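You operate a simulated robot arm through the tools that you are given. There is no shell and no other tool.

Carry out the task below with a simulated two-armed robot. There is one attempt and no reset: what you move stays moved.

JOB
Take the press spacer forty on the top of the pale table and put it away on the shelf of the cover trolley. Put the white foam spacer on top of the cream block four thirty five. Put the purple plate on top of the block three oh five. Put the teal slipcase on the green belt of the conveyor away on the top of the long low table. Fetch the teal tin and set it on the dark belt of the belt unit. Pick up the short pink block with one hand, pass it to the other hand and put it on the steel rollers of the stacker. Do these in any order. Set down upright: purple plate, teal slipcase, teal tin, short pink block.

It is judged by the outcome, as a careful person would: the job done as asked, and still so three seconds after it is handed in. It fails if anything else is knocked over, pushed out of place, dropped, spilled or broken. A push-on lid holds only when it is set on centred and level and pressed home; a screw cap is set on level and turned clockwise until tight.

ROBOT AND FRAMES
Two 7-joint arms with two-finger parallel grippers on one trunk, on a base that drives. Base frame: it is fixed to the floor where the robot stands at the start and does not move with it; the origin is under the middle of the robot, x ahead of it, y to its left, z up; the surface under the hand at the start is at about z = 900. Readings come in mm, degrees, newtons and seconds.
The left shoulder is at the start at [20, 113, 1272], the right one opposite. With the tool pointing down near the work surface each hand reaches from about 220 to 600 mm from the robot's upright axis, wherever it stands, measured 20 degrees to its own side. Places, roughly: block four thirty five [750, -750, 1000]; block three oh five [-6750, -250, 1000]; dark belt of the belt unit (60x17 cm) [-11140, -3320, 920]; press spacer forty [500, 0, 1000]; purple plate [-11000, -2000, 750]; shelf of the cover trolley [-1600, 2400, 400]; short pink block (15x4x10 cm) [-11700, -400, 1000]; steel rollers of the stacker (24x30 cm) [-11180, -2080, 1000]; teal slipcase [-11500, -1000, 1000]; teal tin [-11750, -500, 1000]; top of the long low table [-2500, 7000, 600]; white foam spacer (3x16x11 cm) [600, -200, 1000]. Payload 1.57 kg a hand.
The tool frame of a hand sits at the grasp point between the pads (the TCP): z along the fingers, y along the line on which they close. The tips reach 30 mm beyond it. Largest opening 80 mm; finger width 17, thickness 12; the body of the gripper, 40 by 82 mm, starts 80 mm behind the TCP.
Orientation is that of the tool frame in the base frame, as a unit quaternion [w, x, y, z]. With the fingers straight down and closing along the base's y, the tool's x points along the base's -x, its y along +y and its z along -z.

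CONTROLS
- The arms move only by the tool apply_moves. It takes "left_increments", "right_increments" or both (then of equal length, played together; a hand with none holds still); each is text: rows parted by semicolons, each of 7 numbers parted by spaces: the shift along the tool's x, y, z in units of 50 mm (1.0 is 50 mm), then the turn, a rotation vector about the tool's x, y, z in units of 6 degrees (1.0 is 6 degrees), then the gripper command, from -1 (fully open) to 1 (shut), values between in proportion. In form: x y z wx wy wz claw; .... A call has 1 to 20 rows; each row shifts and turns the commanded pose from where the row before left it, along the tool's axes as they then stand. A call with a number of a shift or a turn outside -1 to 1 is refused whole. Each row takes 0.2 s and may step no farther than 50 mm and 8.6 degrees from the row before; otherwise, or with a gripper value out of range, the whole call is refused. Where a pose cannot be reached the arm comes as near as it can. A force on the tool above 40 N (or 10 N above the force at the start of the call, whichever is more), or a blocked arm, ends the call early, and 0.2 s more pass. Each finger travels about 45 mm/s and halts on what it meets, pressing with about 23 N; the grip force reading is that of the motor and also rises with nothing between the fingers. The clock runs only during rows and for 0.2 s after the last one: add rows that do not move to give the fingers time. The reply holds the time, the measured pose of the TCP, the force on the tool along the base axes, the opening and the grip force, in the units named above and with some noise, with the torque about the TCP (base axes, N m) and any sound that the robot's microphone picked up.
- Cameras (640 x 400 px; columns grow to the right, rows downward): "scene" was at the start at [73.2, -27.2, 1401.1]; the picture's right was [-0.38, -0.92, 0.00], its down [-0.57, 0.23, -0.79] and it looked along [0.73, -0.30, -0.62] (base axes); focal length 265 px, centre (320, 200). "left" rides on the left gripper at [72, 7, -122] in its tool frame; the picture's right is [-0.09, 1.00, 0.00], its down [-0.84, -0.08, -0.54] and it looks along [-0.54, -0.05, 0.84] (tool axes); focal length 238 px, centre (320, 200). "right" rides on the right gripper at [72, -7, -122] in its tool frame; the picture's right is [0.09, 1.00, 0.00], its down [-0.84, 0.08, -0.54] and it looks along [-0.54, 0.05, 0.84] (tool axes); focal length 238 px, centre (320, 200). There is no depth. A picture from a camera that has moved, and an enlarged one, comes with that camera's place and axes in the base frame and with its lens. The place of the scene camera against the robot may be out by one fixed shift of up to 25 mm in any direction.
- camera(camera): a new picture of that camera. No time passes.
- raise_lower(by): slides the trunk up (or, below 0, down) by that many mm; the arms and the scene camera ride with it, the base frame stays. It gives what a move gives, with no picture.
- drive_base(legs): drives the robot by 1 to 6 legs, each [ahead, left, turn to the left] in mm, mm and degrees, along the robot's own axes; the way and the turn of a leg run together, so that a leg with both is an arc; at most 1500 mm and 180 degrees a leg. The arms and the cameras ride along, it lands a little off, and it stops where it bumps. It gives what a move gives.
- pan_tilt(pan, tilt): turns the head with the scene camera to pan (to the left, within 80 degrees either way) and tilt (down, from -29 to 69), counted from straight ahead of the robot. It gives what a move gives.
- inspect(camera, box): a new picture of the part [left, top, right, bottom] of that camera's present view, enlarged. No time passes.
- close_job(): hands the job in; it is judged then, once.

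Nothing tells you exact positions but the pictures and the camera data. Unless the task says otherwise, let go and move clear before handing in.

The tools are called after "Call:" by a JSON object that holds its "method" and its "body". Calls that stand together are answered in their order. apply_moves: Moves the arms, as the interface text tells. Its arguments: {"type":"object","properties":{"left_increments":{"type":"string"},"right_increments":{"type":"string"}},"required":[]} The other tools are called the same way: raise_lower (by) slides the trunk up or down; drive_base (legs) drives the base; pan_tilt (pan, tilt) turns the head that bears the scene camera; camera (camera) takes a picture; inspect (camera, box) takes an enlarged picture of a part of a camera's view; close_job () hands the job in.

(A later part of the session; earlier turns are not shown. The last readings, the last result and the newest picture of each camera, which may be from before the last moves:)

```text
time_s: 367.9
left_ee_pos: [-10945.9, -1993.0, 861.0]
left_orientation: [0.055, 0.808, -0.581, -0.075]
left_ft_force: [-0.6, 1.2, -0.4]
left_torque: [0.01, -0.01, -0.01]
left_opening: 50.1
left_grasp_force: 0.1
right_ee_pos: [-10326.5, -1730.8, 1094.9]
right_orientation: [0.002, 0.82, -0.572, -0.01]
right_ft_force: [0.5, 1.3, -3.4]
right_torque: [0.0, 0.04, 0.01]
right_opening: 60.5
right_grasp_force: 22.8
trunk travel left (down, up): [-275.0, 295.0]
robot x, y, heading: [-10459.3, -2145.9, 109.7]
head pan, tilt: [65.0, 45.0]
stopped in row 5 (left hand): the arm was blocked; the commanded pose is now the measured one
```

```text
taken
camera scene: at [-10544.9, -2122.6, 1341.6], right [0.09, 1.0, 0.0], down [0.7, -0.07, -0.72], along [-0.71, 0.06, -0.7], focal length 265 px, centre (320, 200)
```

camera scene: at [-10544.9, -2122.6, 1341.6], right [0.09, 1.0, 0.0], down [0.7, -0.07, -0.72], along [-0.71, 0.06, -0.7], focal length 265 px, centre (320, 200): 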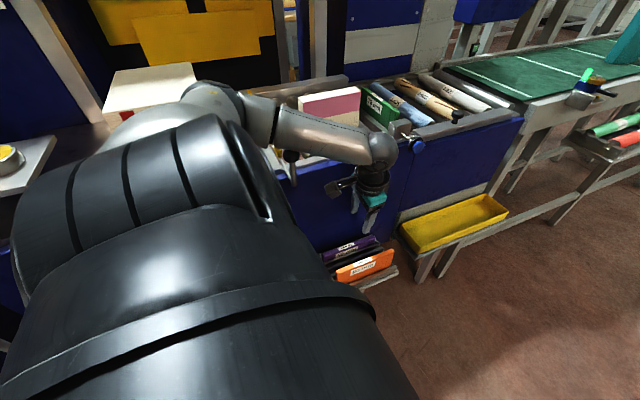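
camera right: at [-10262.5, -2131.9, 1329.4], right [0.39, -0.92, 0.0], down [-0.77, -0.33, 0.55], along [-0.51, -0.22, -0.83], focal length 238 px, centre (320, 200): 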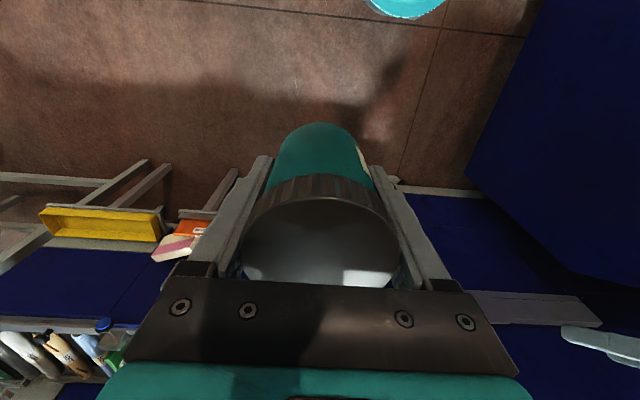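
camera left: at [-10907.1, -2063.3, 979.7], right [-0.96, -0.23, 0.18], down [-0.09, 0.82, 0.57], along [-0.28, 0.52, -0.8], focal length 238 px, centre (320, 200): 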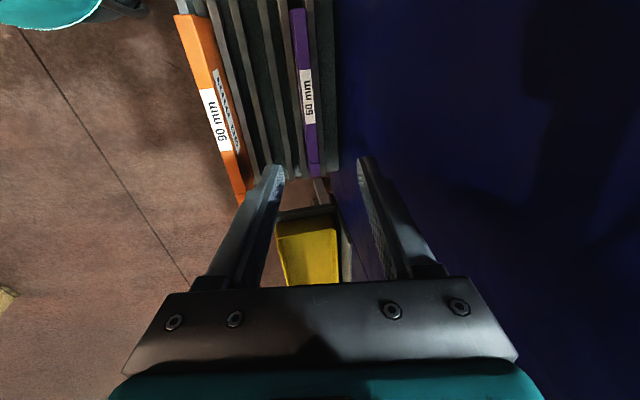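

The left arm is pressing against the machine's edge (elbow side). I back out the way I came.

Call:
{"method": "apply_moves", "body": {"left_increments": "0 -0.4 -0.3 0 0 0 -0.25; 0 -0.45 -0.45 0 0 0 -0.25; 0 -0.45 -0.45 0 0 0 -0.25; 0 -0.45 -0.45 0 0 0 -0.25; 0 0 0 0 0 0 -0.25"}}

Call:
{"method": "camera", "body": {"camera": "scene"}}

```text
time_s: 369.1
left_ee_pos: [-10856.6, -1974.6, 914.2]
left_orientation: [0.056, 0.81, -0.581, -0.058]
left_ft_force: [-0.3, -0.3, 0.7]
left_torque: [0.0, 0.0, 0.01]
left_opening: 50.2
left_grasp_force: 0.1
right_ee_pos: [-10341.3, -1734.8, 1098.7]
right_orientation: [-0.002, 0.821, -0.571, -0.006]
right_ft_force: [0.2, 0.8, -2.6]
right_torque: [0.03, 0.01, 0.0]
right_opening: 60.4
right_grasp_force: 23.0
trunk travel left (down, up): [-275.0, 295.0]
robot x, y, heading: [-10463.0, -2149.6, 110.0]
head pan, tilt: [65.0, 45.0]
```

```text
taken
camera scene: at [-10560.8, -2127.6, 1340.7], right [0.09, 1.0, 0.0], down [0.7, -0.06, -0.71], along [-0.7, 0.06, -0.71], focal length 265 px, centre (320, 200)
```

scene: 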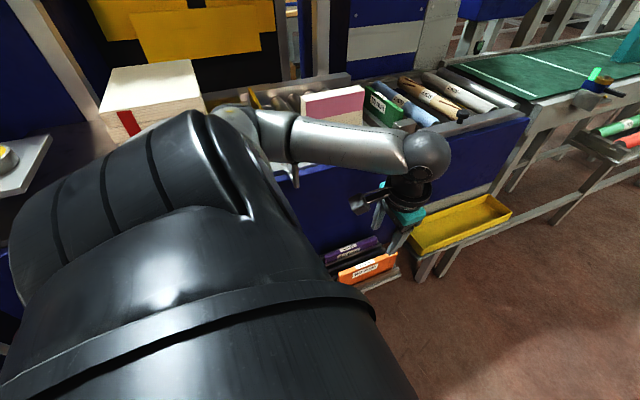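

Nothing was disturbed. I will stretch the arm more instead: base farther from the machine and the trunk lower, so the elbow stays out in front.

Call:
{"method": "apply_moves", "body": {"left_increments": "0 0.125 -0.79 0 0.31 0 -0.25; 0 0.125 -0.79 0 0 0 -0.25; 0 0.125 -0.79 0 0 0 -0.25; 0 0 0 0 0 0 -0.25"}}

Call:
{"method": "drive_base", "body": {"legs": [[0, -125, -1]]}}

Call:
{"method": "raise_lower", "body": {"by": -200}}

Call:
{"method": "camera", "body": {"camera": "left"}}

Call:
{"method": "camera", "body": {"camera": "scene"}}

```text
time_s: 370.1
left_ee_pos: [-10858.2, -1977.2, 1036.6]
left_orientation: [0.064, 0.811, -0.58, -0.047]
left_ft_force: [0.1, 0.7, -0.5]
left_torque: [-0.04, 0.0, 0.01]
left_opening: 50.1
left_grasp_force: 0.0
right_ee_pos: [-10340.8, -1734.7, 1097.9]
right_orientation: [-0.003, 0.82, -0.572, -0.008]
right_ft_force: [0.7, 0.4, -2.5]
right_torque: [0.02, -0.04, 0.0]
right_opening: 60.7
right_grasp_force: 22.7
trunk travel left (down, up): [-275.0, 295.0]
robot x, y, heading: [-10456.0, -2149.4, 110.0]
head pan, tilt: [65.0, 45.0]
```

```text
time_s: 371.4
left_ee_pos: [-10740.6, -1928.3, 1035.9]
left_orientation: [0.064, 0.804, -0.589, -0.048]
left_ft_force: [-0.9, -0.1, 0.2]
left_torque: [0.0, 0.02, -0.02]
left_opening: 49.8
left_grasp_force: 0.1
right_ee_pos: [-10218.9, -1696.9, 1098.5]
right_orientation: [-0.003, 0.815, -0.58, -0.007]
right_ft_force: [0.5, -0.2, -1.6]
right_torque: [0.01, 0.08, 0.03]
right_opening: 60.6
right_grasp_force: 22.6
trunk travel left (down, up): [-275.0, 295.0]
robot x, y, heading: [-10344.9, -2113.3, 108.6]
head pan, tilt: [65.0, 45.0]
```

```text
time_s: 373.5
left_ee_pos: [-10740.4, -1928.7, 835.8]
left_orientation: [0.064, 0.804, -0.589, -0.048]
left_ft_force: [-0.3, 0.4, 0.3]
left_torque: [0.02, 0.0, 0.0]
left_opening: 50.1
left_grasp_force: 0.1
right_ee_pos: [-10219.5, -1697.6, 898.4]
right_orientation: [-0.004, 0.815, -0.58, -0.006]
right_ft_force: [0.0, -0.4, -2.1]
right_torque: [0.03, -0.03, 0.02]
right_opening: 60.5
right_grasp_force: 23.6
trunk travel left (down, up): [-75.0, 495.0]
robot x, y, heading: [-10345.4, -2109.7, 108.7]
head pan, tilt: [65.0, 45.0]
```

```text
taken
camera left: at [-10706.7, -1993.1, 958.1], right [-0.96, -0.21, 0.16], down [-0.1, 0.85, 0.52], along [-0.24, 0.49, -0.84], focal length 238 px, centre (320, 200)
```

left: 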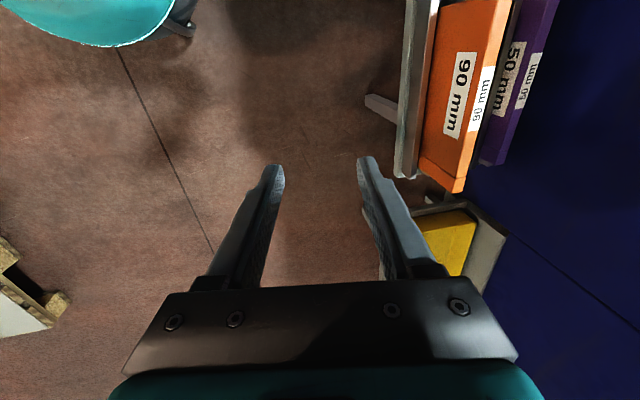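

```text
taken
camera scene: at [-10447.4, -2086.1, 1140.9], right [0.11, 0.99, 0.0], down [0.7, -0.08, -0.71], along [-0.7, 0.08, -0.71], focal length 265 px, centre (320, 200)
```

scene: 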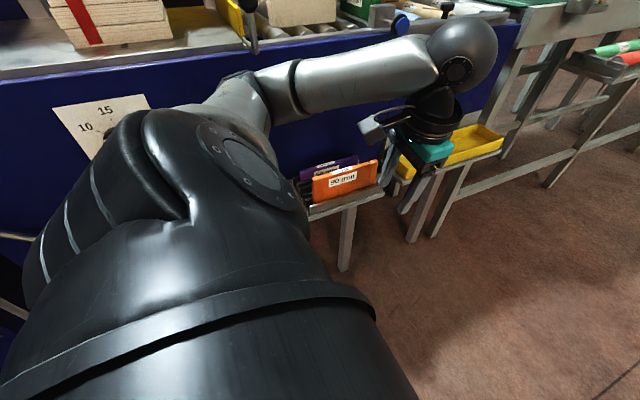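

Call:
{"method": "apply_moves", "body": {"left_increments": "0.05 0.9 0.143 0 0 0 -0.25; 0.05 0.9 0.143 0 0 0 -0.25; 0.05 0.9 0.143 0 0 0 -0.25; 0.05 0.9 0.143 0 0 0 -0.25; 0.04 0.6 0.1 0 0 0 -0.25; 0 0 0 0 0 0 -0.25"}}

Call:
{"method": "camera", "body": {"camera": "left"}}

Call:
{"method": "camera", "body": {"camera": "scene"}}

```text
time_s: 374.9
left_ee_pos: [-10940.1, -2007.1, 838.4]
left_orientation: [0.065, 0.805, -0.588, -0.048]
left_ft_force: [0.1, -0.2, -0.4]
left_torque: [-0.03, -0.02, 0.02]
left_opening: 50.1
left_grasp_force: 0.3
right_ee_pos: [-10217.9, -1697.9, 898.6]
right_orientation: [-0.002, 0.815, -0.58, -0.006]
right_ft_force: [0.2, -0.8, -2.8]
right_torque: [0.02, 0.01, -0.03]
right_opening: 60.5
right_grasp_force: 22.8
trunk travel left (down, up): [-75.0, 495.0]
robot x, y, heading: [-10343.2, -2106.3, 108.5]
head pan, tilt: [65.0, 45.0]
```

```text
taken
camera left: at [-10906.1, -2072.1, 961.2], right [-0.96, -0.21, 0.16], down [-0.1, 0.85, 0.52], along [-0.24, 0.49, -0.84], focal length 238 px, centre (320, 200)
```

left: 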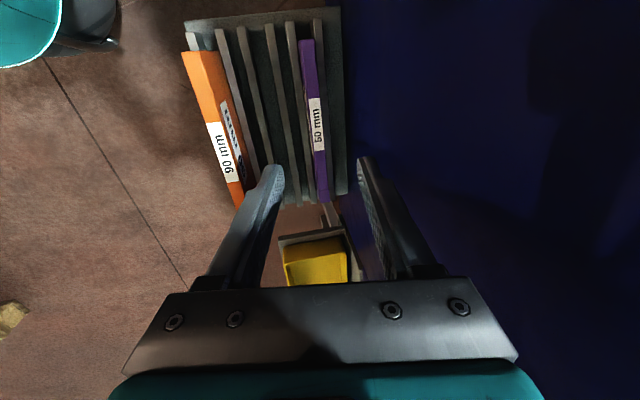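

```text
taken
camera scene: at [-10447.4, -2086.1, 1140.9], right [0.11, 0.99, 0.0], down [0.7, -0.08, -0.71], along [-0.7, 0.08, -0.71], focal length 265 px, centre (320, 200)
```

scene: 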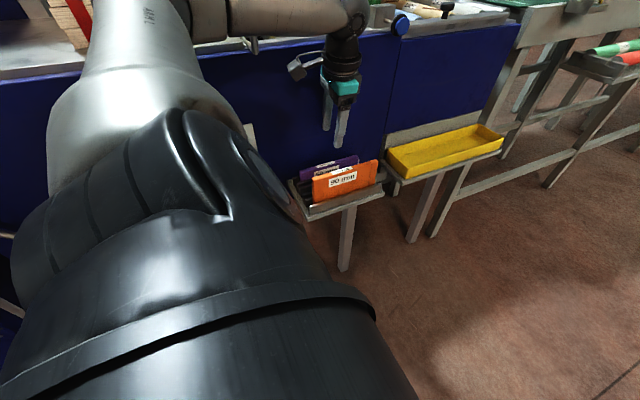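

The hand is now 15 mm short of the plate's line and the arm is free. I finish the sideways move and descend in two stages, watching for contact.

Call:
{"method": "apply_moves", "body": {"left_increments": "0.03 0.31 0.05 0 0 0 -0.25; 0 -0.06 0.38 0 0 0 -0.25; 0 -0.06 0.38 0 0 0 -0.25; 0 -0.06 0.38 0 0 0 -0.25; 0 0 0 0 0 0 -0.25"}}

Call:
{"method": "camera", "body": {"camera": "left"}}

Call:
{"method": "camera", "body": {"camera": "scene"}}

```text
time_s: 376.1
left_ee_pos: [-10956.6, -2012.2, 778.3]
left_orientation: [0.064, 0.804, -0.589, -0.048]
left_ft_force: [0.9, 0.7, 0.5]
left_torque: [-0.04, 0.02, 0.02]
left_opening: 49.4
left_grasp_force: 0.1
right_ee_pos: [-10219.2, -1697.1, 899.0]
right_orientation: [-0.003, 0.815, -0.579, -0.007]
right_ft_force: [0.2, 0.5, -2.8]
right_torque: [0.01, -0.02, 0.02]
right_opening: 60.7
right_grasp_force: 23.4
trunk travel left (down, up): [-75.0, 495.0]
robot x, y, heading: [-10344.5, -2110.7, 108.7]
head pan, tilt: [65.0, 45.0]
```

```text
taken
camera left: at [-10921.4, -2076.3, 901.4], right [-0.96, -0.21, 0.16], down [-0.1, 0.85, 0.52], along [-0.24, 0.49, -0.84], focal length 238 px, centre (320, 200)
```

left: 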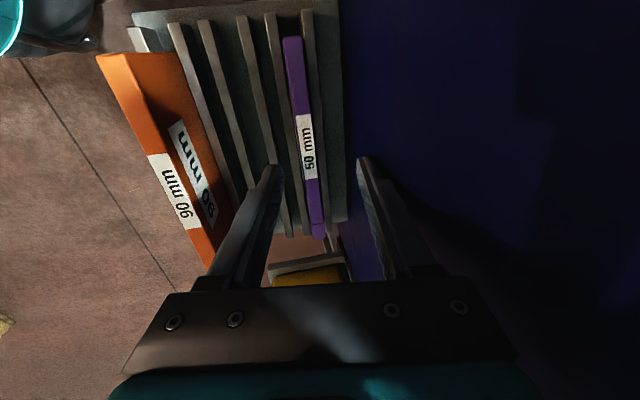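

```text
taken
camera scene: at [-10447.3, -2086.1, 1140.9], right [0.11, 0.99, 0.0], down [0.7, -0.08, -0.71], along [-0.7, 0.08, -0.71], focal length 265 px, centre (320, 200)
```

scene: 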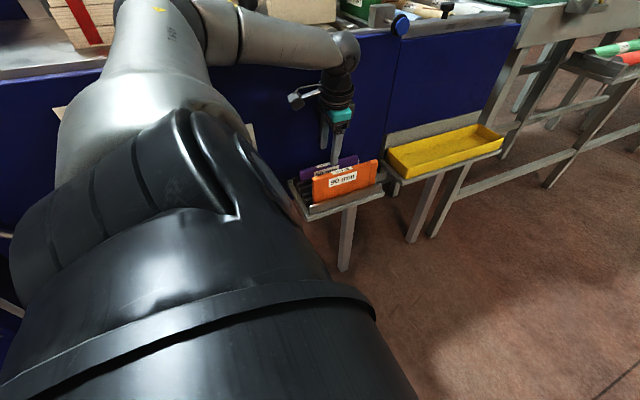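

Call:
{"method": "apply_moves", "body": {"left_increments": "0 -0.07 0.33 0 0 0 -0.25; 0 -0.07 0.33 0 0 0 -0.25; 0 -0.07 0.32 0 0 0 -0.25; 0 0 0 0 0 0 -0.25"}}

Call:
{"method": "inspect", "body": {"camera": "left", "box": [220, 60, 440, 290]}}

Call:
{"method": "inspect", "body": {"camera": "scene", "box": [260, 40, 420, 230]}}

```text
time_s: 376.9
left_ee_pos: [-10954.8, -2010.9, 740.4]
left_orientation: [0.065, 0.805, -0.587, -0.053]
left_ft_force: [9.3, -7.6, 20.6]
left_torque: [-0.18, -1.02, -0.23]
left_opening: 52.5
left_grasp_force: 1.2
right_ee_pos: [-10217.5, -1697.5, 898.8]
right_orientation: [-0.002, 0.815, -0.58, -0.007]
right_ft_force: [0.2, -0.5, -1.6]
right_torque: [0.0, 0.05, -0.01]
right_opening: 60.8
right_grasp_force: 23.0
trunk travel left (down, up): [-75.0, 495.0]
robot x, y, heading: [-10347.1, -2111.7, 108.5]
head pan, tilt: [65.0, 45.0]
stopped in row 4 (left hand): the force on the tool passed its limit at 49 N (the readings are from after the stop); the commanded pose is now the measured one
```

```text
1.74 times, centred on (330, 175) of left
camera zoom: at [-10918.9, -2075.2, 862.4], right [-0.96, -0.21, 0.17], down [-0.1, 0.84, 0.53], along [-0.25, 0.49, -0.83], focal length 414 px, centre (303, 244)
```

zoom: 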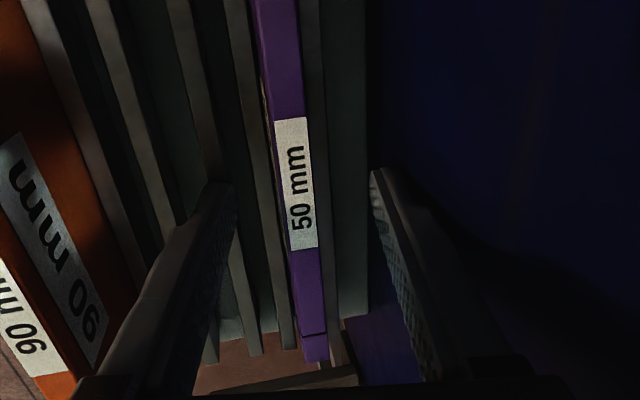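

```text
2.11 times, centred on (340, 135) of scene
camera zoom: at [-10445.4, -2087.1, 1141.3], right [0.11, 0.99, 0.0], down [0.7, -0.08, -0.71], along [-0.7, 0.08, -0.71], focal length 557 px, centre (278, 337)
```

zoom: 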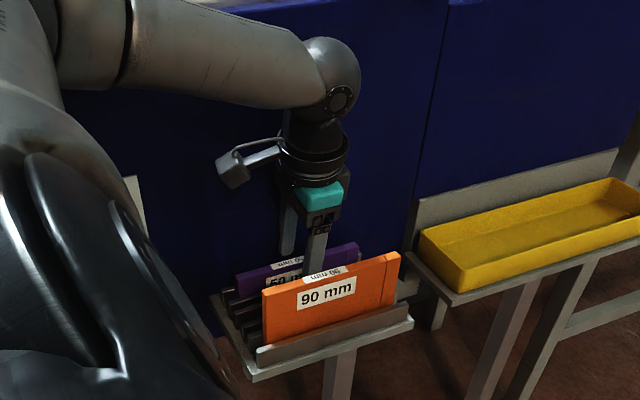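

The fingertips met the rack's slats (tops at z≈710), so only about 16 mm of the plate stands proud. I rise slightly, narrow the opening, reduce the lean and centre on the plate.

Call:
{"method": "apply_moves", "body": {"left_increments": "0 -0.06 -0.2 0 0 0 -0.25; 0 0 0 0.4 0 0 0.1; 0 0 0 0 0 0 0.25; 0 0 0 0 0 0 0.25"}}

Call:
{"method": "inspect", "body": {"camera": "left", "box": [220, 60, 440, 290]}}

```text
time_s: 377.9
left_ee_pos: [-10952.1, -2006.8, 746.5]
left_orientation: [0.048, 0.806, -0.588, -0.039]
left_ft_force: [0.7, 0.3, 0.3]
left_torque: [0.01, 0.01, 0.01]
left_opening: 30.0
left_grasp_force: 0.0
right_ee_pos: [-10219.1, -1698.5, 898.5]
right_orientation: [-0.003, 0.815, -0.58, -0.007]
right_ft_force: [0.8, 1.1, -1.4]
right_torque: [0.02, 0.02, -0.04]
right_opening: 60.6
right_grasp_force: 23.3
trunk travel left (down, up): [-75.0, 495.0]
robot x, y, heading: [-10345.2, -2111.7, 108.7]
head pan, tilt: [65.0, 45.0]
```

```text
1.74 times, centred on (330, 175) of left
camera zoom: at [-10921.2, -2073.6, 868.7], right [-0.97, -0.21, 0.12], down [-0.12, 0.84, 0.53], along [-0.22, 0.5, -0.84], focal length 414 px, centre (303, 244)
```

zoom: 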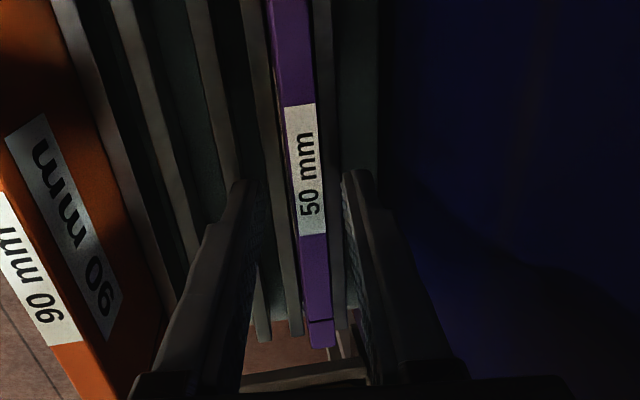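

Centred. I lower 5 mm and close on the plate.

Call:
{"method": "apply_moves", "body": {"left_increments": "0 0.03 0.09 0 0 0 0.25; 0 0 0 0 0 0 0.6; 0 0 0 0 0 0 1; 0 0 0 0 0 0 1; 0 0 0 0 0 0 1; 0 0 0 0 0 0 1"}}

Call:
{"method": "inspect", "body": {"camera": "left", "box": [220, 60, 440, 290]}}

```text
time_s: 379.4
left_ee_pos: [-10952.8, -2007.7, 742.2]
left_orientation: [0.047, 0.806, -0.589, -0.039]
left_ft_force: [6.6, 2.8, 0.7]
left_torque: [0.21, -0.35, 0.02]
left_opening: 11.3
left_grasp_force: 22.8
right_ee_pos: [-10218.9, -1697.5, 898.8]
right_orientation: [-0.002, 0.814, -0.58, -0.007]
right_ft_force: [0.2, -0.2, -3.1]
right_torque: [0.03, 0.0, 0.0]
right_opening: 60.4
right_grasp_force: 23.2
trunk travel left (down, up): [-75.0, 495.0]
robot x, y, heading: [-10350.7, -2111.4, 108.8]
head pan, tilt: [65.0, 45.0]
```

```text
1.74 times, centred on (330, 175) of left
camera zoom: at [-10922.2, -2074.1, 864.1], right [-0.97, -0.21, 0.12], down [-0.12, 0.84, 0.53], along [-0.22, 0.5, -0.84], focal length 414 px, centre (303, 244)
```

zoom: 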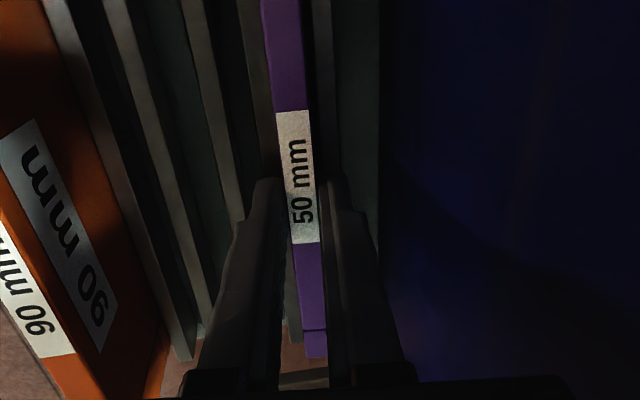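

Gripped at 11 mm. I lift slowly out of the slot.

Call:
{"method": "apply_moves", "body": {"left_increments": "0 0.01 -0.1 0 0 0 1; 0 0.02 -0.16 0 0 0 1; 0 0.02 -0.16 0 0 0 1; 0 0.02 -0.16 0 0 0 1; 0 0.02 -0.16 0 0 0 1; 0 0.02 -0.16 0 0 0 1; 0 0.02 -0.16 0 0 0 1; 0 0.02 -0.16 0 0 0 1; 0 0 0 0 0 0 1"}}

Call:
{"method": "camera", "body": {"camera": "left"}}

Call:
{"method": "inspect", "body": {"camera": "scene", "box": [260, 20, 420, 230]}}

```text
time_s: 381.4
left_ee_pos: [-10954.6, -2008.6, 803.3]
left_orientation: [0.048, 0.807, -0.588, -0.039]
left_ft_force: [0.8, -0.2, -1.7]
left_torque: [0.02, 0.0, 0.0]
left_opening: 11.2
left_grasp_force: 22.9
right_ee_pos: [-10219.3, -1697.7, 899.0]
right_orientation: [-0.003, 0.815, -0.58, -0.007]
right_ft_force: [-0.6, 0.7, -3.0]
right_torque: [0.01, -0.05, -0.01]
right_opening: 60.6
right_grasp_force: 23.3
trunk travel left (down, up): [-75.0, 495.0]
robot x, y, heading: [-10344.9, -2109.3, 108.8]
head pan, tilt: [65.0, 45.0]
```

```text
taken
camera left: at [-10923.0, -2074.9, 925.6], right [-0.97, -0.21, 0.12], down [-0.12, 0.84, 0.53], along [-0.22, 0.5, -0.84], focal length 238 px, centre (320, 200)
```

left: 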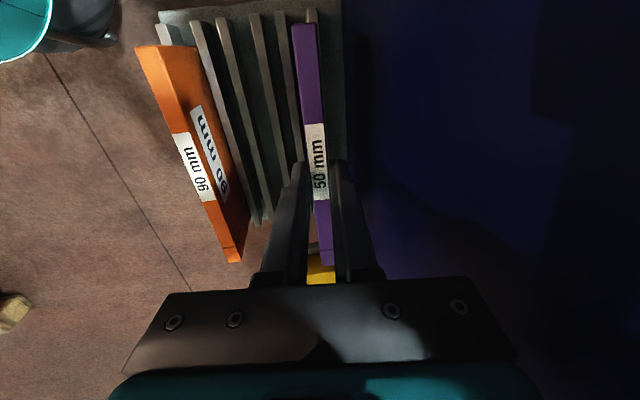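

```text
1.90 times, centred on (340, 125) of scene
camera zoom: at [-10447.5, -2086.2, 1140.8], right [0.11, 0.99, 0.0], down [0.7, -0.08, -0.71], along [-0.7, 0.08, -0.71], focal length 504 px, centre (282, 343)
```

zoom: 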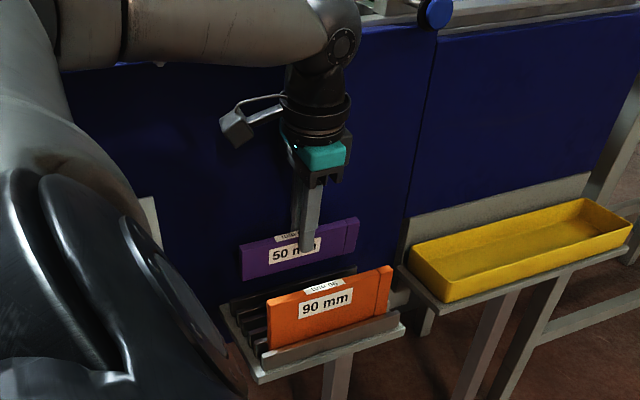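

The plate is out cleanly; the orange plate stays in place. I raise it clear, draw it away from the machine, straighten the hand and lift the trunk.

Call:
{"method": "apply_moves", "body": {"left_increments": "0 0.09 -0.7 0 0 0 1; 0 0.09 -0.8 0 0 0 1; 0 -0.5 -0.1 0 0 0 1; 0 -0.7 -0.1 0 0 0 1; 0 -0.7 -0.1 0 0 0 1; 0 -0.7 -0.1 0 0 0 1; 0 -0.7 -0.1 0 0 0 1; 0 -0.7 -0.1 0.55 0 0 1; 0 -0.5 -0.1 0.55 0 0 1; 0 0 0 0 0 0 1"}}

Call:
{"method": "raise_lower", "body": {"by": 320}}

Call:
{"method": "camera", "body": {"camera": "left"}}

Call:
{"method": "camera", "body": {"camera": "scene"}}

Call:
{"method": "camera", "body": {"camera": "right"}}

```text
time_s: 383.6
left_ee_pos: [-10733.6, -1939.1, 886.6]
left_orientation: [0.002, 0.808, -0.589, -0.005]
left_ft_force: [0.4, 0.8, -1.6]
left_torque: [0.01, 0.04, 0.0]
left_opening: 11.5
left_grasp_force: 22.9
right_ee_pos: [-10218.3, -1697.6, 897.5]
right_orientation: [-0.002, 0.814, -0.58, -0.007]
right_ft_force: [0.0, 0.1, -2.1]
right_torque: [0.01, 0.02, 0.02]
right_opening: 60.5
right_grasp_force: 22.9
trunk travel left (down, up): [-75.0, 495.0]
robot x, y, heading: [-10347.0, -2109.2, 108.6]
head pan, tilt: [65.0, 45.0]
```

```text
time_s: 386.7
left_ee_pos: [-10734.8, -1940.1, 1205.1]
left_orientation: [0.002, 0.808, -0.589, -0.005]
left_ft_force: [1.1, -0.6, -0.4]
left_torque: [0.0, -0.03, 0.01]
left_opening: 11.3
left_grasp_force: 23.0
right_ee_pos: [-10219.9, -1696.2, 1218.0]
right_orientation: [-0.002, 0.814, -0.58, -0.006]
right_ft_force: [-0.3, 0.2, -2.7]
right_torque: [-0.02, -0.03, 0.01]
right_opening: 60.4
right_grasp_force: 22.5
trunk travel left (down, up): [-395.0, 175.0]
robot x, y, heading: [-10349.9, -2109.4, 108.7]
head pan, tilt: [65.0, 45.0]
```

```text
taken
camera left: at [-10717.6, -2010.1, 1328.5], right [-0.98, -0.22, 0.01], down [-0.18, 0.82, 0.55], along [-0.13, 0.53, -0.84], focal length 238 px, centre (320, 200)
```

left: 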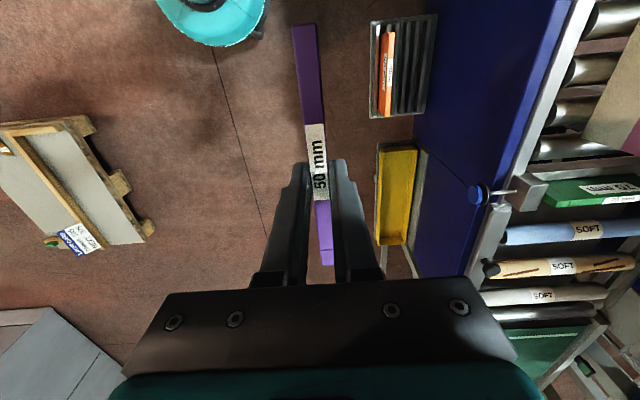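

```text
taken
camera scene: at [-10447.5, -2086.1, 1460.8], right [0.11, 0.99, 0.0], down [0.7, -0.08, -0.71], along [-0.7, 0.08, -0.71], focal length 265 px, centre (320, 200)
```

scene: 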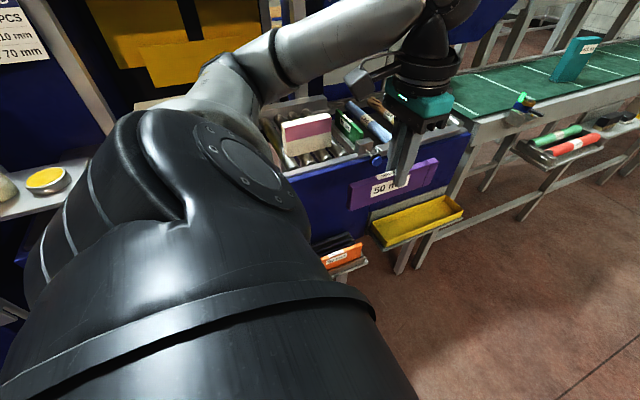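

```text
taken
camera right: at [-10187.9, -1764.1, 1339.1], right [-0.91, -0.41, 0.0], down [-0.34, 0.76, 0.55], along [-0.23, 0.5, -0.83], focal length 238 px, centre (320, 200)
```

right: 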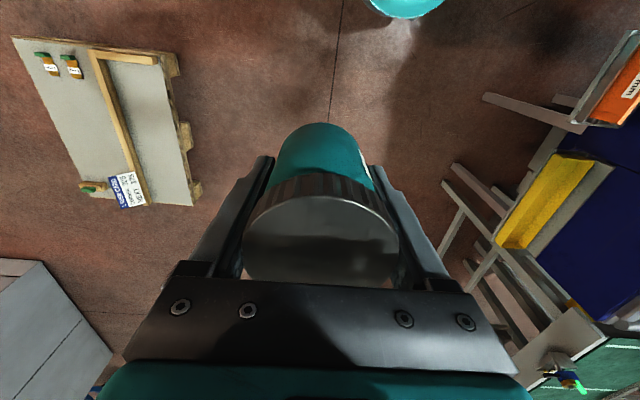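

Plate and tin are both secure. Now I look over the line to see what is behind it and how to reach the belt unit.

Call:
{"method": "raise_lower", "body": {"by": 170}}

Call:
{"method": "pan_tilt", "body": {"pan": 80, "tilt": 8}}

Call:
{"method": "camera", "body": {"camera": "scene"}}

Call:
{"method": "pan_tilt", "body": {"pan": 35, "tilt": 8}}

Call:
{"method": "camera", "body": {"camera": "scene"}}

```text
time_s: 388.6
left_ee_pos: [-10733.2, -1939.0, 1376.6]
left_orientation: [0.002, 0.808, -0.589, -0.006]
left_ft_force: [0.3, -0.1, -0.6]
left_torque: [0.02, 0.03, 0.01]
left_opening: 11.2
left_grasp_force: 23.0
right_ee_pos: [-10219.1, -1698.0, 1387.7]
right_orientation: [-0.003, 0.815, -0.58, -0.005]
right_ft_force: [-0.3, 0.5, -2.3]
right_torque: [0.02, 0.02, 0.01]
right_opening: 60.6
right_grasp_force: 23.6
trunk travel left (down, up): [-565.0, 5.0]
robot x, y, heading: [-10345.6, -2108.9, 108.9]
head pan, tilt: [65.0, 45.0]
```

```text
time_s: 389.7
left_ee_pos: [-10735.1, -1939.7, 1376.0]
left_orientation: [0.001, 0.808, -0.589, -0.004]
left_ft_force: [0.4, 0.2, -0.5]
left_torque: [0.02, 0.01, -0.01]
left_opening: 11.3
left_grasp_force: 23.2
right_ee_pos: [-10219.1, -1697.3, 1389.2]
right_orientation: [-0.003, 0.815, -0.58, -0.007]
right_ft_force: [0.2, -0.3, -2.3]
right_torque: [-0.02, -0.02, -0.03]
right_opening: 60.5
right_grasp_force: 22.9
trunk travel left (down, up): [-565.0, 5.0]
robot x, y, heading: [-10345.6, -2110.1, 108.6]
head pan, tilt: [80.0, 8.0]
```

```text
taken
camera scene: at [-10458.3, -2109.0, 1689.0], right [-0.15, 0.99, 0.0], down [0.14, 0.02, -0.99], along [-0.98, -0.15, -0.14], focal length 265 px, centre (320, 200)
```

scene: 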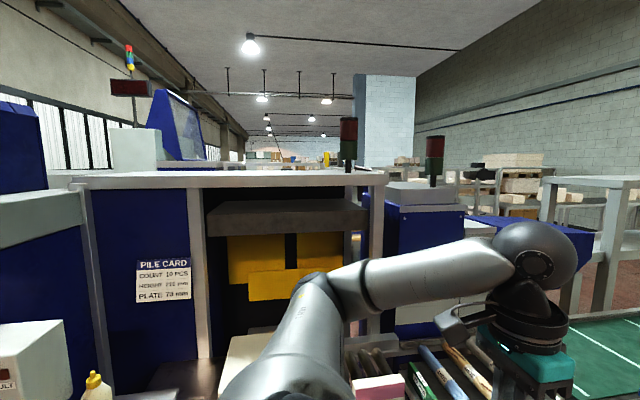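

```text
time_s: 390.8
left_ee_pos: [-10734.5, -1938.9, 1375.9]
left_orientation: [0.001, 0.808, -0.589, -0.005]
left_ft_force: [-0.2, -0.1, -0.7]
left_torque: [-0.03, -0.04, 0.0]
left_opening: 11.2
left_grasp_force: 22.9
right_ee_pos: [-10219.7, -1696.9, 1387.7]
right_orientation: [-0.002, 0.815, -0.58, -0.007]
right_ft_force: [0.2, 0.3, -2.6]
right_torque: [0.01, 0.04, 0.01]
right_opening: 60.7
right_grasp_force: 23.2
trunk travel left (down, up): [-565.0, 5.0]
robot x, y, heading: [-10346.9, -2111.8, 108.8]
head pan, tilt: [35.0, 8.0]
```

```text
taken
camera scene: at [-10441.3, -2040.3, 1689.0], right [0.59, 0.81, 0.0], down [0.11, -0.08, -0.99], along [-0.8, 0.59, -0.14], focal length 265 px, centre (320, 200)
```

scene: 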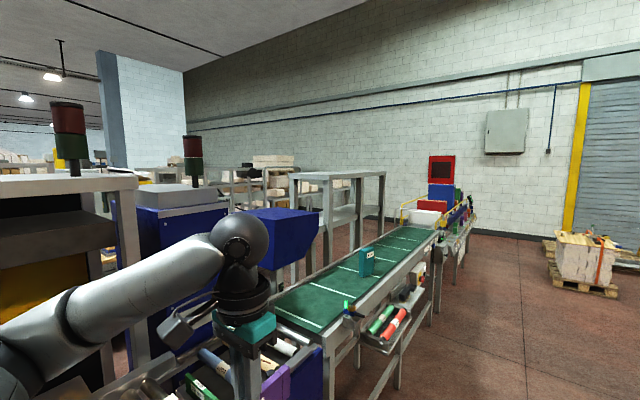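

The line continues to the right toward a wall. I drive along the front to its right end to look for the way around.

Call:
{"method": "raise_lower", "body": {"by": -150}}

Call:
{"method": "drive_base", "body": {"legs": [[0, -150, 0], [1500, 0, 0], [1500, 0, 0]]}}

Call:
{"method": "pan_tilt", "body": {"pan": 40, "tilt": 20}}

Call:
{"method": "camera", "body": {"camera": "scene"}}

Call:
{"method": "pan_tilt", "body": {"pan": 5, "tilt": 15}}

Call:
{"method": "camera", "body": {"camera": "scene"}}

```text
time_s: 392.5
left_ee_pos: [-10735.4, -1939.7, 1225.7]
left_orientation: [0.001, 0.808, -0.59, -0.006]
left_ft_force: [-0.7, 0.2, -0.7]
left_torque: [-0.01, -0.02, 0.03]
left_opening: 11.4
left_grasp_force: 23.1
right_ee_pos: [-10219.3, -1697.7, 1238.3]
right_orientation: [-0.003, 0.815, -0.58, -0.007]
right_ft_force: [0.8, 0.2, -2.2]
right_torque: [0.03, -0.02, 0.02]
right_opening: 60.6
right_grasp_force: 23.0
trunk travel left (down, up): [-415.0, 155.0]
robot x, y, heading: [-10349.1, -2110.1, 108.7]
head pan, tilt: [35.0, 8.0]
```

```text
time_s: 407.9
left_ee_pos: [-11504.6, 962.7, 1227.4]
left_orientation: [0.002, 0.802, -0.597, -0.006]
left_ft_force: [-0.5, 0.7, -1.0]
left_torque: [0.02, 0.0, 0.0]
left_opening: 11.4
left_grasp_force: 22.8
right_ee_pos: [-10984.0, 1194.7, 1238.9]
right_orientation: [-0.002, 0.81, -0.587, -0.006]
right_ft_force: [-0.9, -0.7, -2.2]
right_torque: [0.0, 0.0, 0.03]
right_opening: 60.6
right_grasp_force: 22.6
trunk travel left (down, up): [-415.0, 155.0]
robot x, y, heading: [-11117.8, 785.2, 107.5]
head pan, tilt: [35.0, 8.0]
```

```text
time_s: 408.6
left_ee_pos: [-11503.4, 961.8, 1226.0]
left_orientation: [0.002, 0.803, -0.597, -0.005]
left_ft_force: [-0.5, -0.2, -1.2]
left_torque: [0.0, 0.01, 0.02]
left_opening: 11.4
left_grasp_force: 23.0
right_ee_pos: [-10983.3, 1197.6, 1238.4]
right_orientation: [-0.002, 0.81, -0.587, -0.005]
right_ft_force: [0.0, -0.3, -3.6]
right_torque: [0.02, 0.01, 0.02]
right_opening: 60.9
right_grasp_force: 23.2
trunk travel left (down, up): [-415.0, 155.0]
robot x, y, heading: [-11117.4, 783.6, 107.6]
head pan, tilt: [40.0, 20.0]
```

```text
taken
camera scene: at [-11216.9, 850.6, 1519.6], right [0.53, 0.84, 0.0], down [0.29, -0.18, -0.94], along [-0.79, 0.5, -0.34], focal length 265 px, centre (320, 200)
```

scene: 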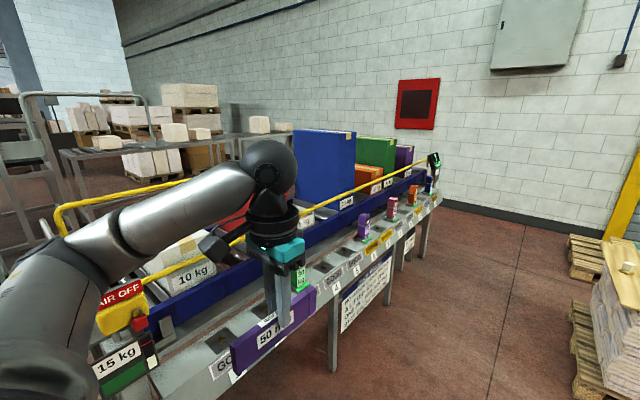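

```text
time_s: 409.6
left_ee_pos: [-11502.7, 962.1, 1226.0]
left_orientation: [0.002, 0.802, -0.597, -0.005]
left_ft_force: [-0.1, 0.0, -0.4]
left_torque: [0.0, 0.0, 0.02]
left_opening: 11.4
left_grasp_force: 23.0
right_ee_pos: [-10985.3, 1195.8, 1238.9]
right_orientation: [-0.002, 0.81, -0.587, -0.006]
right_ft_force: [-0.5, 0.0, -2.5]
right_torque: [-0.02, 0.01, 0.01]
right_opening: 60.6
right_grasp_force: 22.7
trunk travel left (down, up): [-415.0, 155.0]
robot x, y, heading: [-11118.9, 781.9, 107.9]
head pan, tilt: [5.0, 15.0]
```

```text
taken
camera scene: at [-11174.4, 887.0, 1527.6], right [0.92, 0.39, 0.0], down [0.1, -0.24, -0.97], along [-0.37, 0.89, -0.26], focal length 265 px, centre (320, 200)
```

scene: 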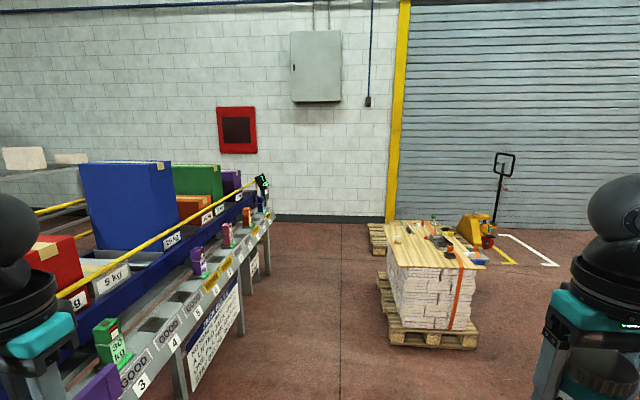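

There is a gap of about 1.7 m between the end of this table and the wall. I drive through between the table and the pallets, then turn behind it.

Call:
{"method": "drive_base", "body": {"legs": [[0, 100, 0.7], [1500, 0, 0]]}}

Call:
{"method": "camera", "body": {"camera": "scene"}}

```text
time_s: 417.8
left_ee_pos: [-12063.6, 2360.8, 1225.9]
left_orientation: [0.0, 0.804, -0.595, -0.005]
left_ft_force: [-0.2, 0.1, -0.7]
left_torque: [0.02, -0.02, 0.04]
left_opening: 11.5
left_grasp_force: 23.5
right_ee_pos: [-11546.5, 2595.1, 1238.3]
right_orientation: [-0.002, 0.81, -0.587, -0.006]
right_ft_force: [0.7, 0.8, -1.9]
right_torque: [0.0, 0.0, 0.02]
right_opening: 60.4
right_grasp_force: 23.1
trunk travel left (down, up): [-415.0, 155.0]
robot x, y, heading: [-11682.9, 2185.2, 108.0]
head pan, tilt: [5.0, 15.0]
```

```text
taken
camera scene: at [-11735.6, 2286.3, 1527.6], right [0.92, 0.39, 0.0], down [0.1, -0.24, -0.97], along [-0.38, 0.89, -0.26], focal length 265 px, centre (320, 200)
```

scene: 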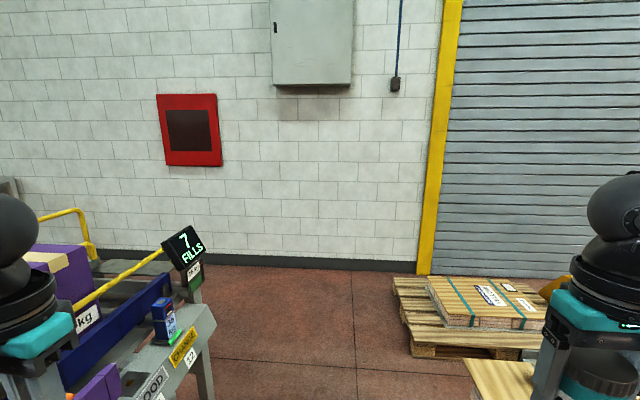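

Call:
{"method": "drive_base", "body": {"legs": [[1500, 0, 0], [500, 0, 0], [0, 0, 90]]}}

Call:
{"method": "pan_tilt", "body": {"pan": 0, "tilt": 15}}

Call:
{"method": "camera", "body": {"camera": "scene"}}

Call:
{"method": "pan_tilt", "body": {"pan": 50, "tilt": 15}}

Call:
{"method": "camera", "body": {"camera": "scene"}}

```text
time_s: 431.4
left_ee_pos: [-12494.6, 3657.2, 1226.0]
left_orientation: [0.005, 0.99, 0.143, -0.003]
left_ft_force: [0.1, 0.8, -1.3]
left_torque: [0.0, 0.0, 0.0]
left_opening: 11.8
left_grasp_force: 22.9
right_ee_pos: [-12726.5, 4179.4, 1237.9]
right_orientation: [0.003, 0.988, 0.155, -0.007]
right_ft_force: [0.3, 0.7, -2.6]
right_torque: [-0.02, 0.03, -0.02]
right_opening: 60.8
right_grasp_force: 23.6
trunk travel left (down, up): [-415.0, 155.0]
robot x, y, heading: [-12316.3, 4042.6, -162.6]
head pan, tilt: [5.0, 15.0]
```

```text
time_s: 432.0
left_ee_pos: [-12494.6, 3657.3, 1225.9]
left_orientation: [0.004, 0.99, 0.143, -0.003]
left_ft_force: [0.6, 0.5, -1.8]
left_torque: [0.01, 0.0, 0.02]
left_opening: 11.2
left_grasp_force: 23.0
right_ee_pos: [-12725.1, 4178.4, 1237.7]
right_orientation: [0.002, 0.988, 0.155, -0.006]
right_ft_force: [0.4, -0.1, -2.4]
right_torque: [0.01, -0.01, 0.01]
right_opening: 60.4
right_grasp_force: 22.7
trunk travel left (down, up): [-415.0, 155.0]
robot x, y, heading: [-12316.0, 4041.3, -162.5]
head pan, tilt: [0.0, 15.0]
```

```text
taken
camera scene: at [-12431.4, 4016.3, 1527.7], right [-0.3, 0.95, 0.0], down [0.25, 0.08, -0.97], along [-0.92, -0.29, -0.26], focal length 265 px, centre (320, 200)
```

scene: 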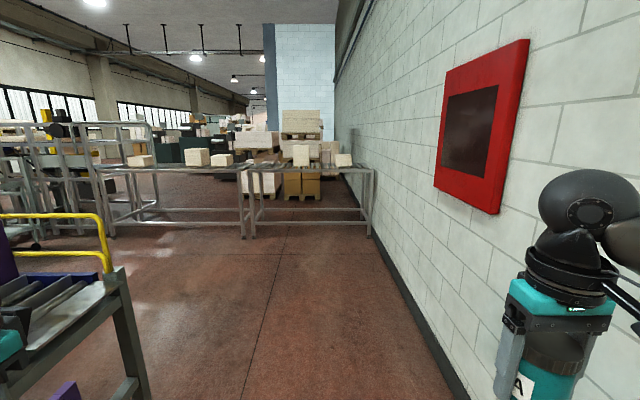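

```text
time_s: 433.2
left_ee_pos: [-12495.2, 3658.1, 1225.3]
left_orientation: [0.005, 0.99, 0.144, -0.003]
left_ft_force: [0.0, -0.5, -0.8]
left_torque: [0.02, -0.04, 0.04]
left_opening: 11.3
left_grasp_force: 23.8
right_ee_pos: [-12725.9, 4178.1, 1237.8]
right_orientation: [0.003, 0.988, 0.154, -0.007]
right_ft_force: [0.8, -0.2, -2.5]
right_torque: [0.0, 0.04, 0.01]
right_opening: 60.7
right_grasp_force: 23.6
trunk travel left (down, up): [-415.0, 155.0]
robot x, y, heading: [-12317.5, 4041.4, -162.3]
head pan, tilt: [50.0, 15.0]
```

```text
taken
camera scene: at [-12378.2, 3958.2, 1527.7], right [-0.92, 0.38, 0.0], down [0.1, 0.24, -0.97], along [-0.37, -0.89, -0.26], focal length 265 px, centre (320, 200)
```

scene: 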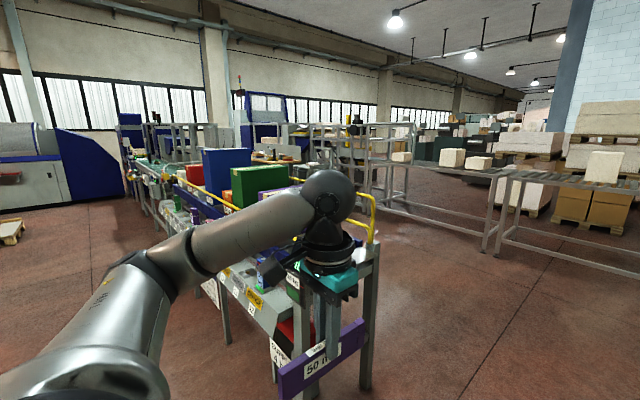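

Behind the table there is an open area about 3 m deep. I drive in along the wall side and look left toward the back of the stacker.

Call:
{"method": "drive_base", "body": {"legs": [[0, -130, 0.7], [1500, 0, 0], [800, 0, 0]]}}

Call:
{"method": "pan_tilt", "body": {"pan": 80, "tilt": 12}}

Call:
{"method": "camera", "body": {"camera": "scene"}}

Call:
{"method": "pan_tilt", "body": {"pan": 45, "tilt": 12}}

Call:
{"method": "camera", "body": {"camera": "scene"}}

```text
time_s: 445.3
left_ee_pos: [-14697.9, 3078.3, 1225.3]
left_orientation: [0.005, 0.989, 0.148, -0.003]
left_ft_force: [-0.7, -0.1, -1.3]
left_torque: [0.0, -0.03, -0.04]
left_opening: 11.4
left_grasp_force: 23.5
right_ee_pos: [-14934.7, 3597.4, 1239.1]
right_orientation: [0.003, 0.987, 0.158, -0.006]
right_ft_force: [0.0, -0.4, -2.5]
right_torque: [-0.03, 0.0, 0.01]
right_opening: 60.6
right_grasp_force: 22.8
trunk travel left (down, up): [-415.0, 155.0]
robot x, y, heading: [-14525.6, 3460.9, -162.0]
head pan, tilt: [50.0, 15.0]
```

```text
time_s: 446.3
left_ee_pos: [-14698.8, 3077.4, 1225.6]
left_orientation: [0.005, 0.989, 0.148, -0.003]
left_ft_force: [0.7, 0.3, -1.7]
left_torque: [0.01, -0.02, 0.01]
left_opening: 11.4
left_grasp_force: 23.1
right_ee_pos: [-14933.8, 3595.9, 1238.8]
right_orientation: [0.003, 0.987, 0.16, -0.006]
right_ft_force: [0.3, 0.5, -2.7]
right_torque: [0.01, -0.01, 0.02]
right_opening: 60.6
right_grasp_force: 23.0
trunk travel left (down, up): [-415.0, 155.0]
robot x, y, heading: [-14520.0, 3466.7, -162.1]
head pan, tilt: [80.0, 12.0]
```

```text
taken
camera scene: at [-14536.5, 3373.6, 1532.5], right [-0.99, -0.14, 0.0], down [-0.03, 0.21, -0.98], along [0.13, -0.97, -0.21], focal length 265 px, centre (320, 200)
```

scene: 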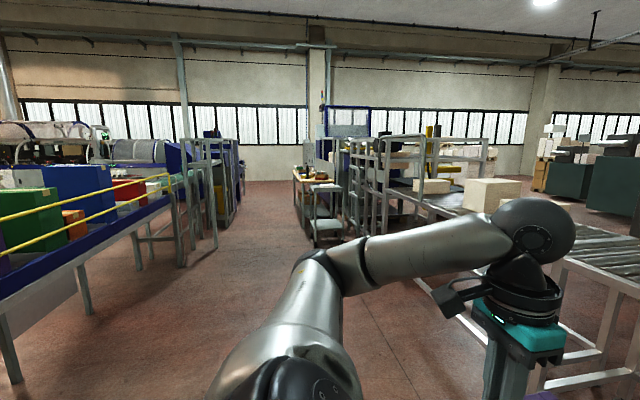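

```text
time_s: 447.3
left_ee_pos: [-14699.7, 3078.2, 1225.4]
left_orientation: [0.004, 0.989, 0.148, -0.003]
left_ft_force: [-0.3, -0.3, -1.2]
left_torque: [0.02, -0.03, 0.0]
left_opening: 11.5
left_grasp_force: 22.3
right_ee_pos: [-14933.9, 3596.1, 1238.1]
right_orientation: [0.003, 0.987, 0.158, -0.006]
right_ft_force: [-0.5, -0.5, -3.0]
right_torque: [-0.01, 0.0, 0.0]
right_opening: 60.7
right_grasp_force: 23.1
trunk travel left (down, up): [-415.0, 155.0]
robot x, y, heading: [-14522.5, 3463.3, -162.1]
head pan, tilt: [45.0, 12.0]
```

```text
taken
camera scene: at [-14591.5, 3382.9, 1532.5], right [-0.89, 0.45, 0.0], down [0.09, 0.19, -0.98], along [-0.44, -0.87, -0.21], focal length 265 px, centre (320, 200)
```

scene: 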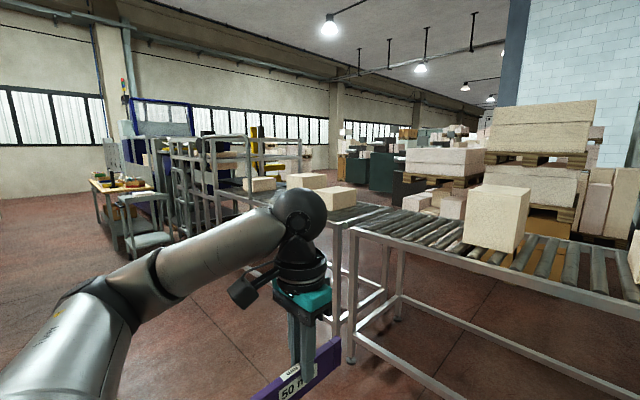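

A clear corridor runs behind the line toward the windows. I turn left and drive along it.

Call:
{"method": "drive_base", "body": {"legs": [[0, 0, 90.7], [1500, 0, 0], [1500, 0, 0], [1000, 0, 0]]}}

Call:
{"method": "pan_tilt", "body": {"pan": 15, "tilt": 15}}

Call:
{"method": "camera", "body": {"camera": "scene"}}

```text
time_s: 470.2
left_ee_pos: [-12853.9, -452.2, 1225.3]
left_orientation: [0.005, 0.581, 0.814, 0.001]
left_ft_force: [0.3, -0.7, -1.2]
left_torque: [0.03, 0.01, 0.02]
left_opening: 11.5
left_grasp_force: 22.5
right_ee_pos: [-13364.8, -706.7, 1238.5]
right_orientation: [0.006, 0.571, 0.821, -0.002]
right_ft_force: [0.3, -0.8, -1.8]
right_torque: [-0.02, 0.03, 0.0]
right_opening: 60.4
right_grasp_force: 23.2
trunk travel left (down, up): [-415.0, 155.0]
robot x, y, heading: [-13248.7, -287.7, -69.8]
head pan, tilt: [45.0, 12.0]
```

```text
time_s: 471.2
left_ee_pos: [-12854.5, -452.8, 1226.8]
left_orientation: [0.005, 0.581, 0.814, 0.002]
left_ft_force: [-0.6, 0.5, -1.2]
left_torque: [-0.02, -0.01, -0.01]
left_opening: 11.4
left_grasp_force: 22.9
right_ee_pos: [-13363.4, -704.8, 1237.9]
right_orientation: [0.006, 0.572, 0.82, -0.002]
right_ft_force: [0.2, -0.4, -2.5]
right_torque: [0.0, 0.02, -0.05]
right_opening: 60.4
right_grasp_force: 22.8
trunk travel left (down, up): [-415.0, 155.0]
robot x, y, heading: [-13243.4, -287.0, -70.0]
head pan, tilt: [15.0, 15.0]
```

```text
taken
camera scene: at [-13205.5, -370.0, 1527.7], right [-0.82, -0.57, 0.0], down [-0.15, 0.21, -0.97], along [0.55, -0.79, -0.26], focal length 265 px, centre (320, 200)
```

scene: 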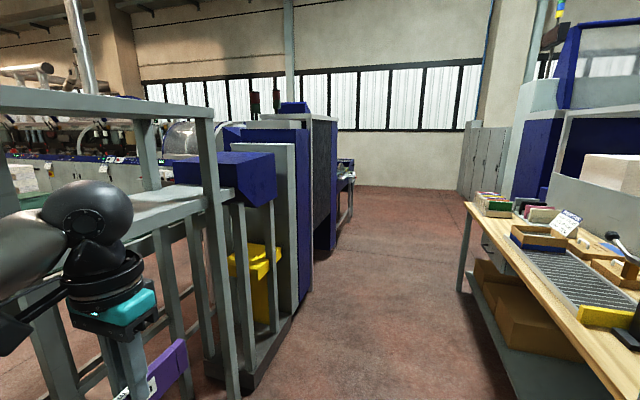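

I see the back of the blue stacker ahead on the left, with a small grey unit at its end. I continue down the corridor, keeping clear of the wooden table on the right.

Call:
{"method": "drive_base", "body": {"legs": [[0, 110, -1.4], [1500, 0, 0], [700, 0, 0]]}}

Call:
{"method": "pan_tilt", "body": {"pan": 30, "tilt": 25}}

Call:
{"method": "camera", "body": {"camera": "scene"}}

```text
time_s: 482.8
left_ee_pos: [-12081.0, -2502.5, 1226.2]
left_orientation: [0.006, 0.593, 0.805, 0.001]
left_ft_force: [0.1, 0.0, -1.4]
left_torque: [0.01, 0.0, 0.01]
left_opening: 11.7
left_grasp_force: 22.7
right_ee_pos: [-12598.1, -2742.4, 1238.6]
right_orientation: [0.006, 0.584, 0.812, -0.001]
right_ft_force: [0.3, 0.1, -2.2]
right_torque: [0.02, 0.0, 0.04]
right_opening: 60.6
right_grasp_force: 23.0
trunk travel left (down, up): [-415.0, 155.0]
robot x, y, heading: [-12467.6, -2328.5, -71.3]
head pan, tilt: [15.0, 15.0]
```

```text
time_s: 483.6
left_ee_pos: [-12079.2, -2503.9, 1225.4]
left_orientation: [0.006, 0.592, 0.806, 0.001]
left_ft_force: [-0.5, -0.9, -0.4]
left_torque: [-0.02, 0.0, 0.01]
left_opening: 11.6
left_grasp_force: 23.3
right_ee_pos: [-12599.1, -2741.6, 1238.4]
right_orientation: [0.005, 0.584, 0.812, -0.002]
right_ft_force: [0.3, -0.2, -1.2]
right_torque: [0.01, 0.04, 0.01]
right_opening: 60.4
right_grasp_force: 23.2
trunk travel left (down, up): [-415.0, 155.0]
robot x, y, heading: [-12469.1, -2328.6, -71.7]
head pan, tilt: [30.0, 25.0]
```

```text
taken
camera scene: at [-12412.4, -2394.9, 1511.5], right [-0.67, -0.75, 0.0], down [-0.31, 0.28, -0.91], along [0.68, -0.6, -0.42], focal length 265 px, centre (320, 200)
```

scene: 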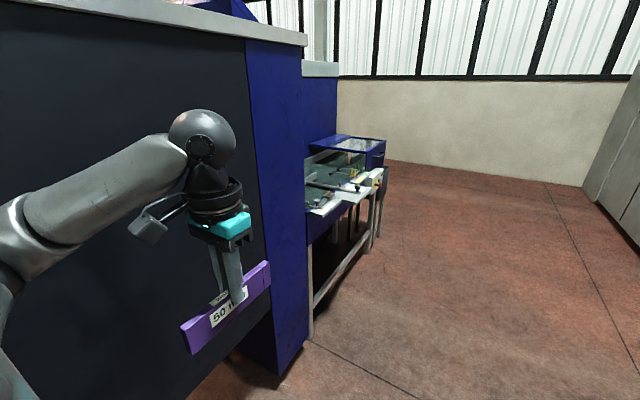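

Call:
{"method": "drive_base", "body": {"legs": [[1000, 0, 0]]}}

Call:
{"method": "pan_tilt", "body": {"pan": 55, "tilt": 30}}

Call:
{"method": "camera", "body": {"camera": "scene"}}

```text
time_s: 488.9
left_ee_pos: [-11767.0, -3482.1, 1226.8]
left_orientation: [0.005, 0.597, 0.802, 0.001]
left_ft_force: [0.6, 0.9, -1.3]
left_torque: [-0.01, -0.01, 0.02]
left_opening: 11.7
left_grasp_force: 22.8
right_ee_pos: [-12285.9, -3714.1, 1237.7]
right_orientation: [0.006, 0.588, 0.809, -0.003]
right_ft_force: [0.2, 0.5, -1.9]
right_torque: [-0.02, -0.01, 0.0]
right_opening: 60.6
right_grasp_force: 23.1
trunk travel left (down, up): [-415.0, 155.0]
robot x, y, heading: [-12151.4, -3303.0, -72.5]
head pan, tilt: [30.0, 25.0]
```

```text
time_s: 489.7
left_ee_pos: [-11767.9, -3481.5, 1225.8]
left_orientation: [0.005, 0.597, 0.802, 0.001]
left_ft_force: [0.0, 0.7, -1.1]
left_torque: [0.02, 0.0, -0.02]
left_opening: 11.5
left_grasp_force: 22.5
right_ee_pos: [-12286.0, -3714.6, 1239.0]
right_orientation: [0.006, 0.588, 0.809, -0.002]
right_ft_force: [0.2, 0.0, -1.6]
right_torque: [-0.02, 0.0, 0.0]
right_opening: 60.8
right_grasp_force: 23.3
trunk travel left (down, up): [-415.0, 155.0]
robot x, y, heading: [-12151.7, -3306.0, -72.2]
head pan, tilt: [55.0, 30.0]
```

```text
taken
camera scene: at [-12078.9, -3334.9, 1503.5], right [-0.3, -0.95, 0.0], down [-0.48, 0.15, -0.87], along [0.83, -0.26, -0.5], focal length 265 px, centre (320, 200)
```

scene: 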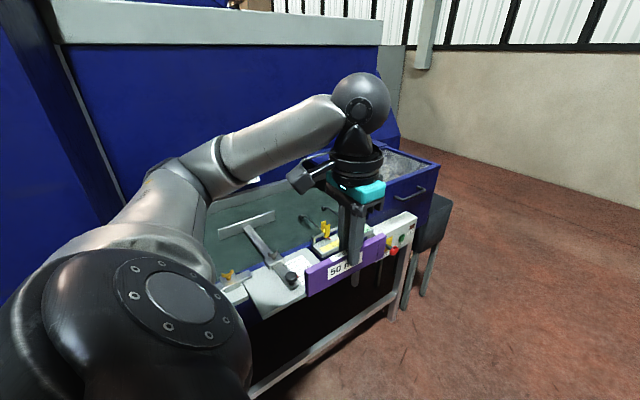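

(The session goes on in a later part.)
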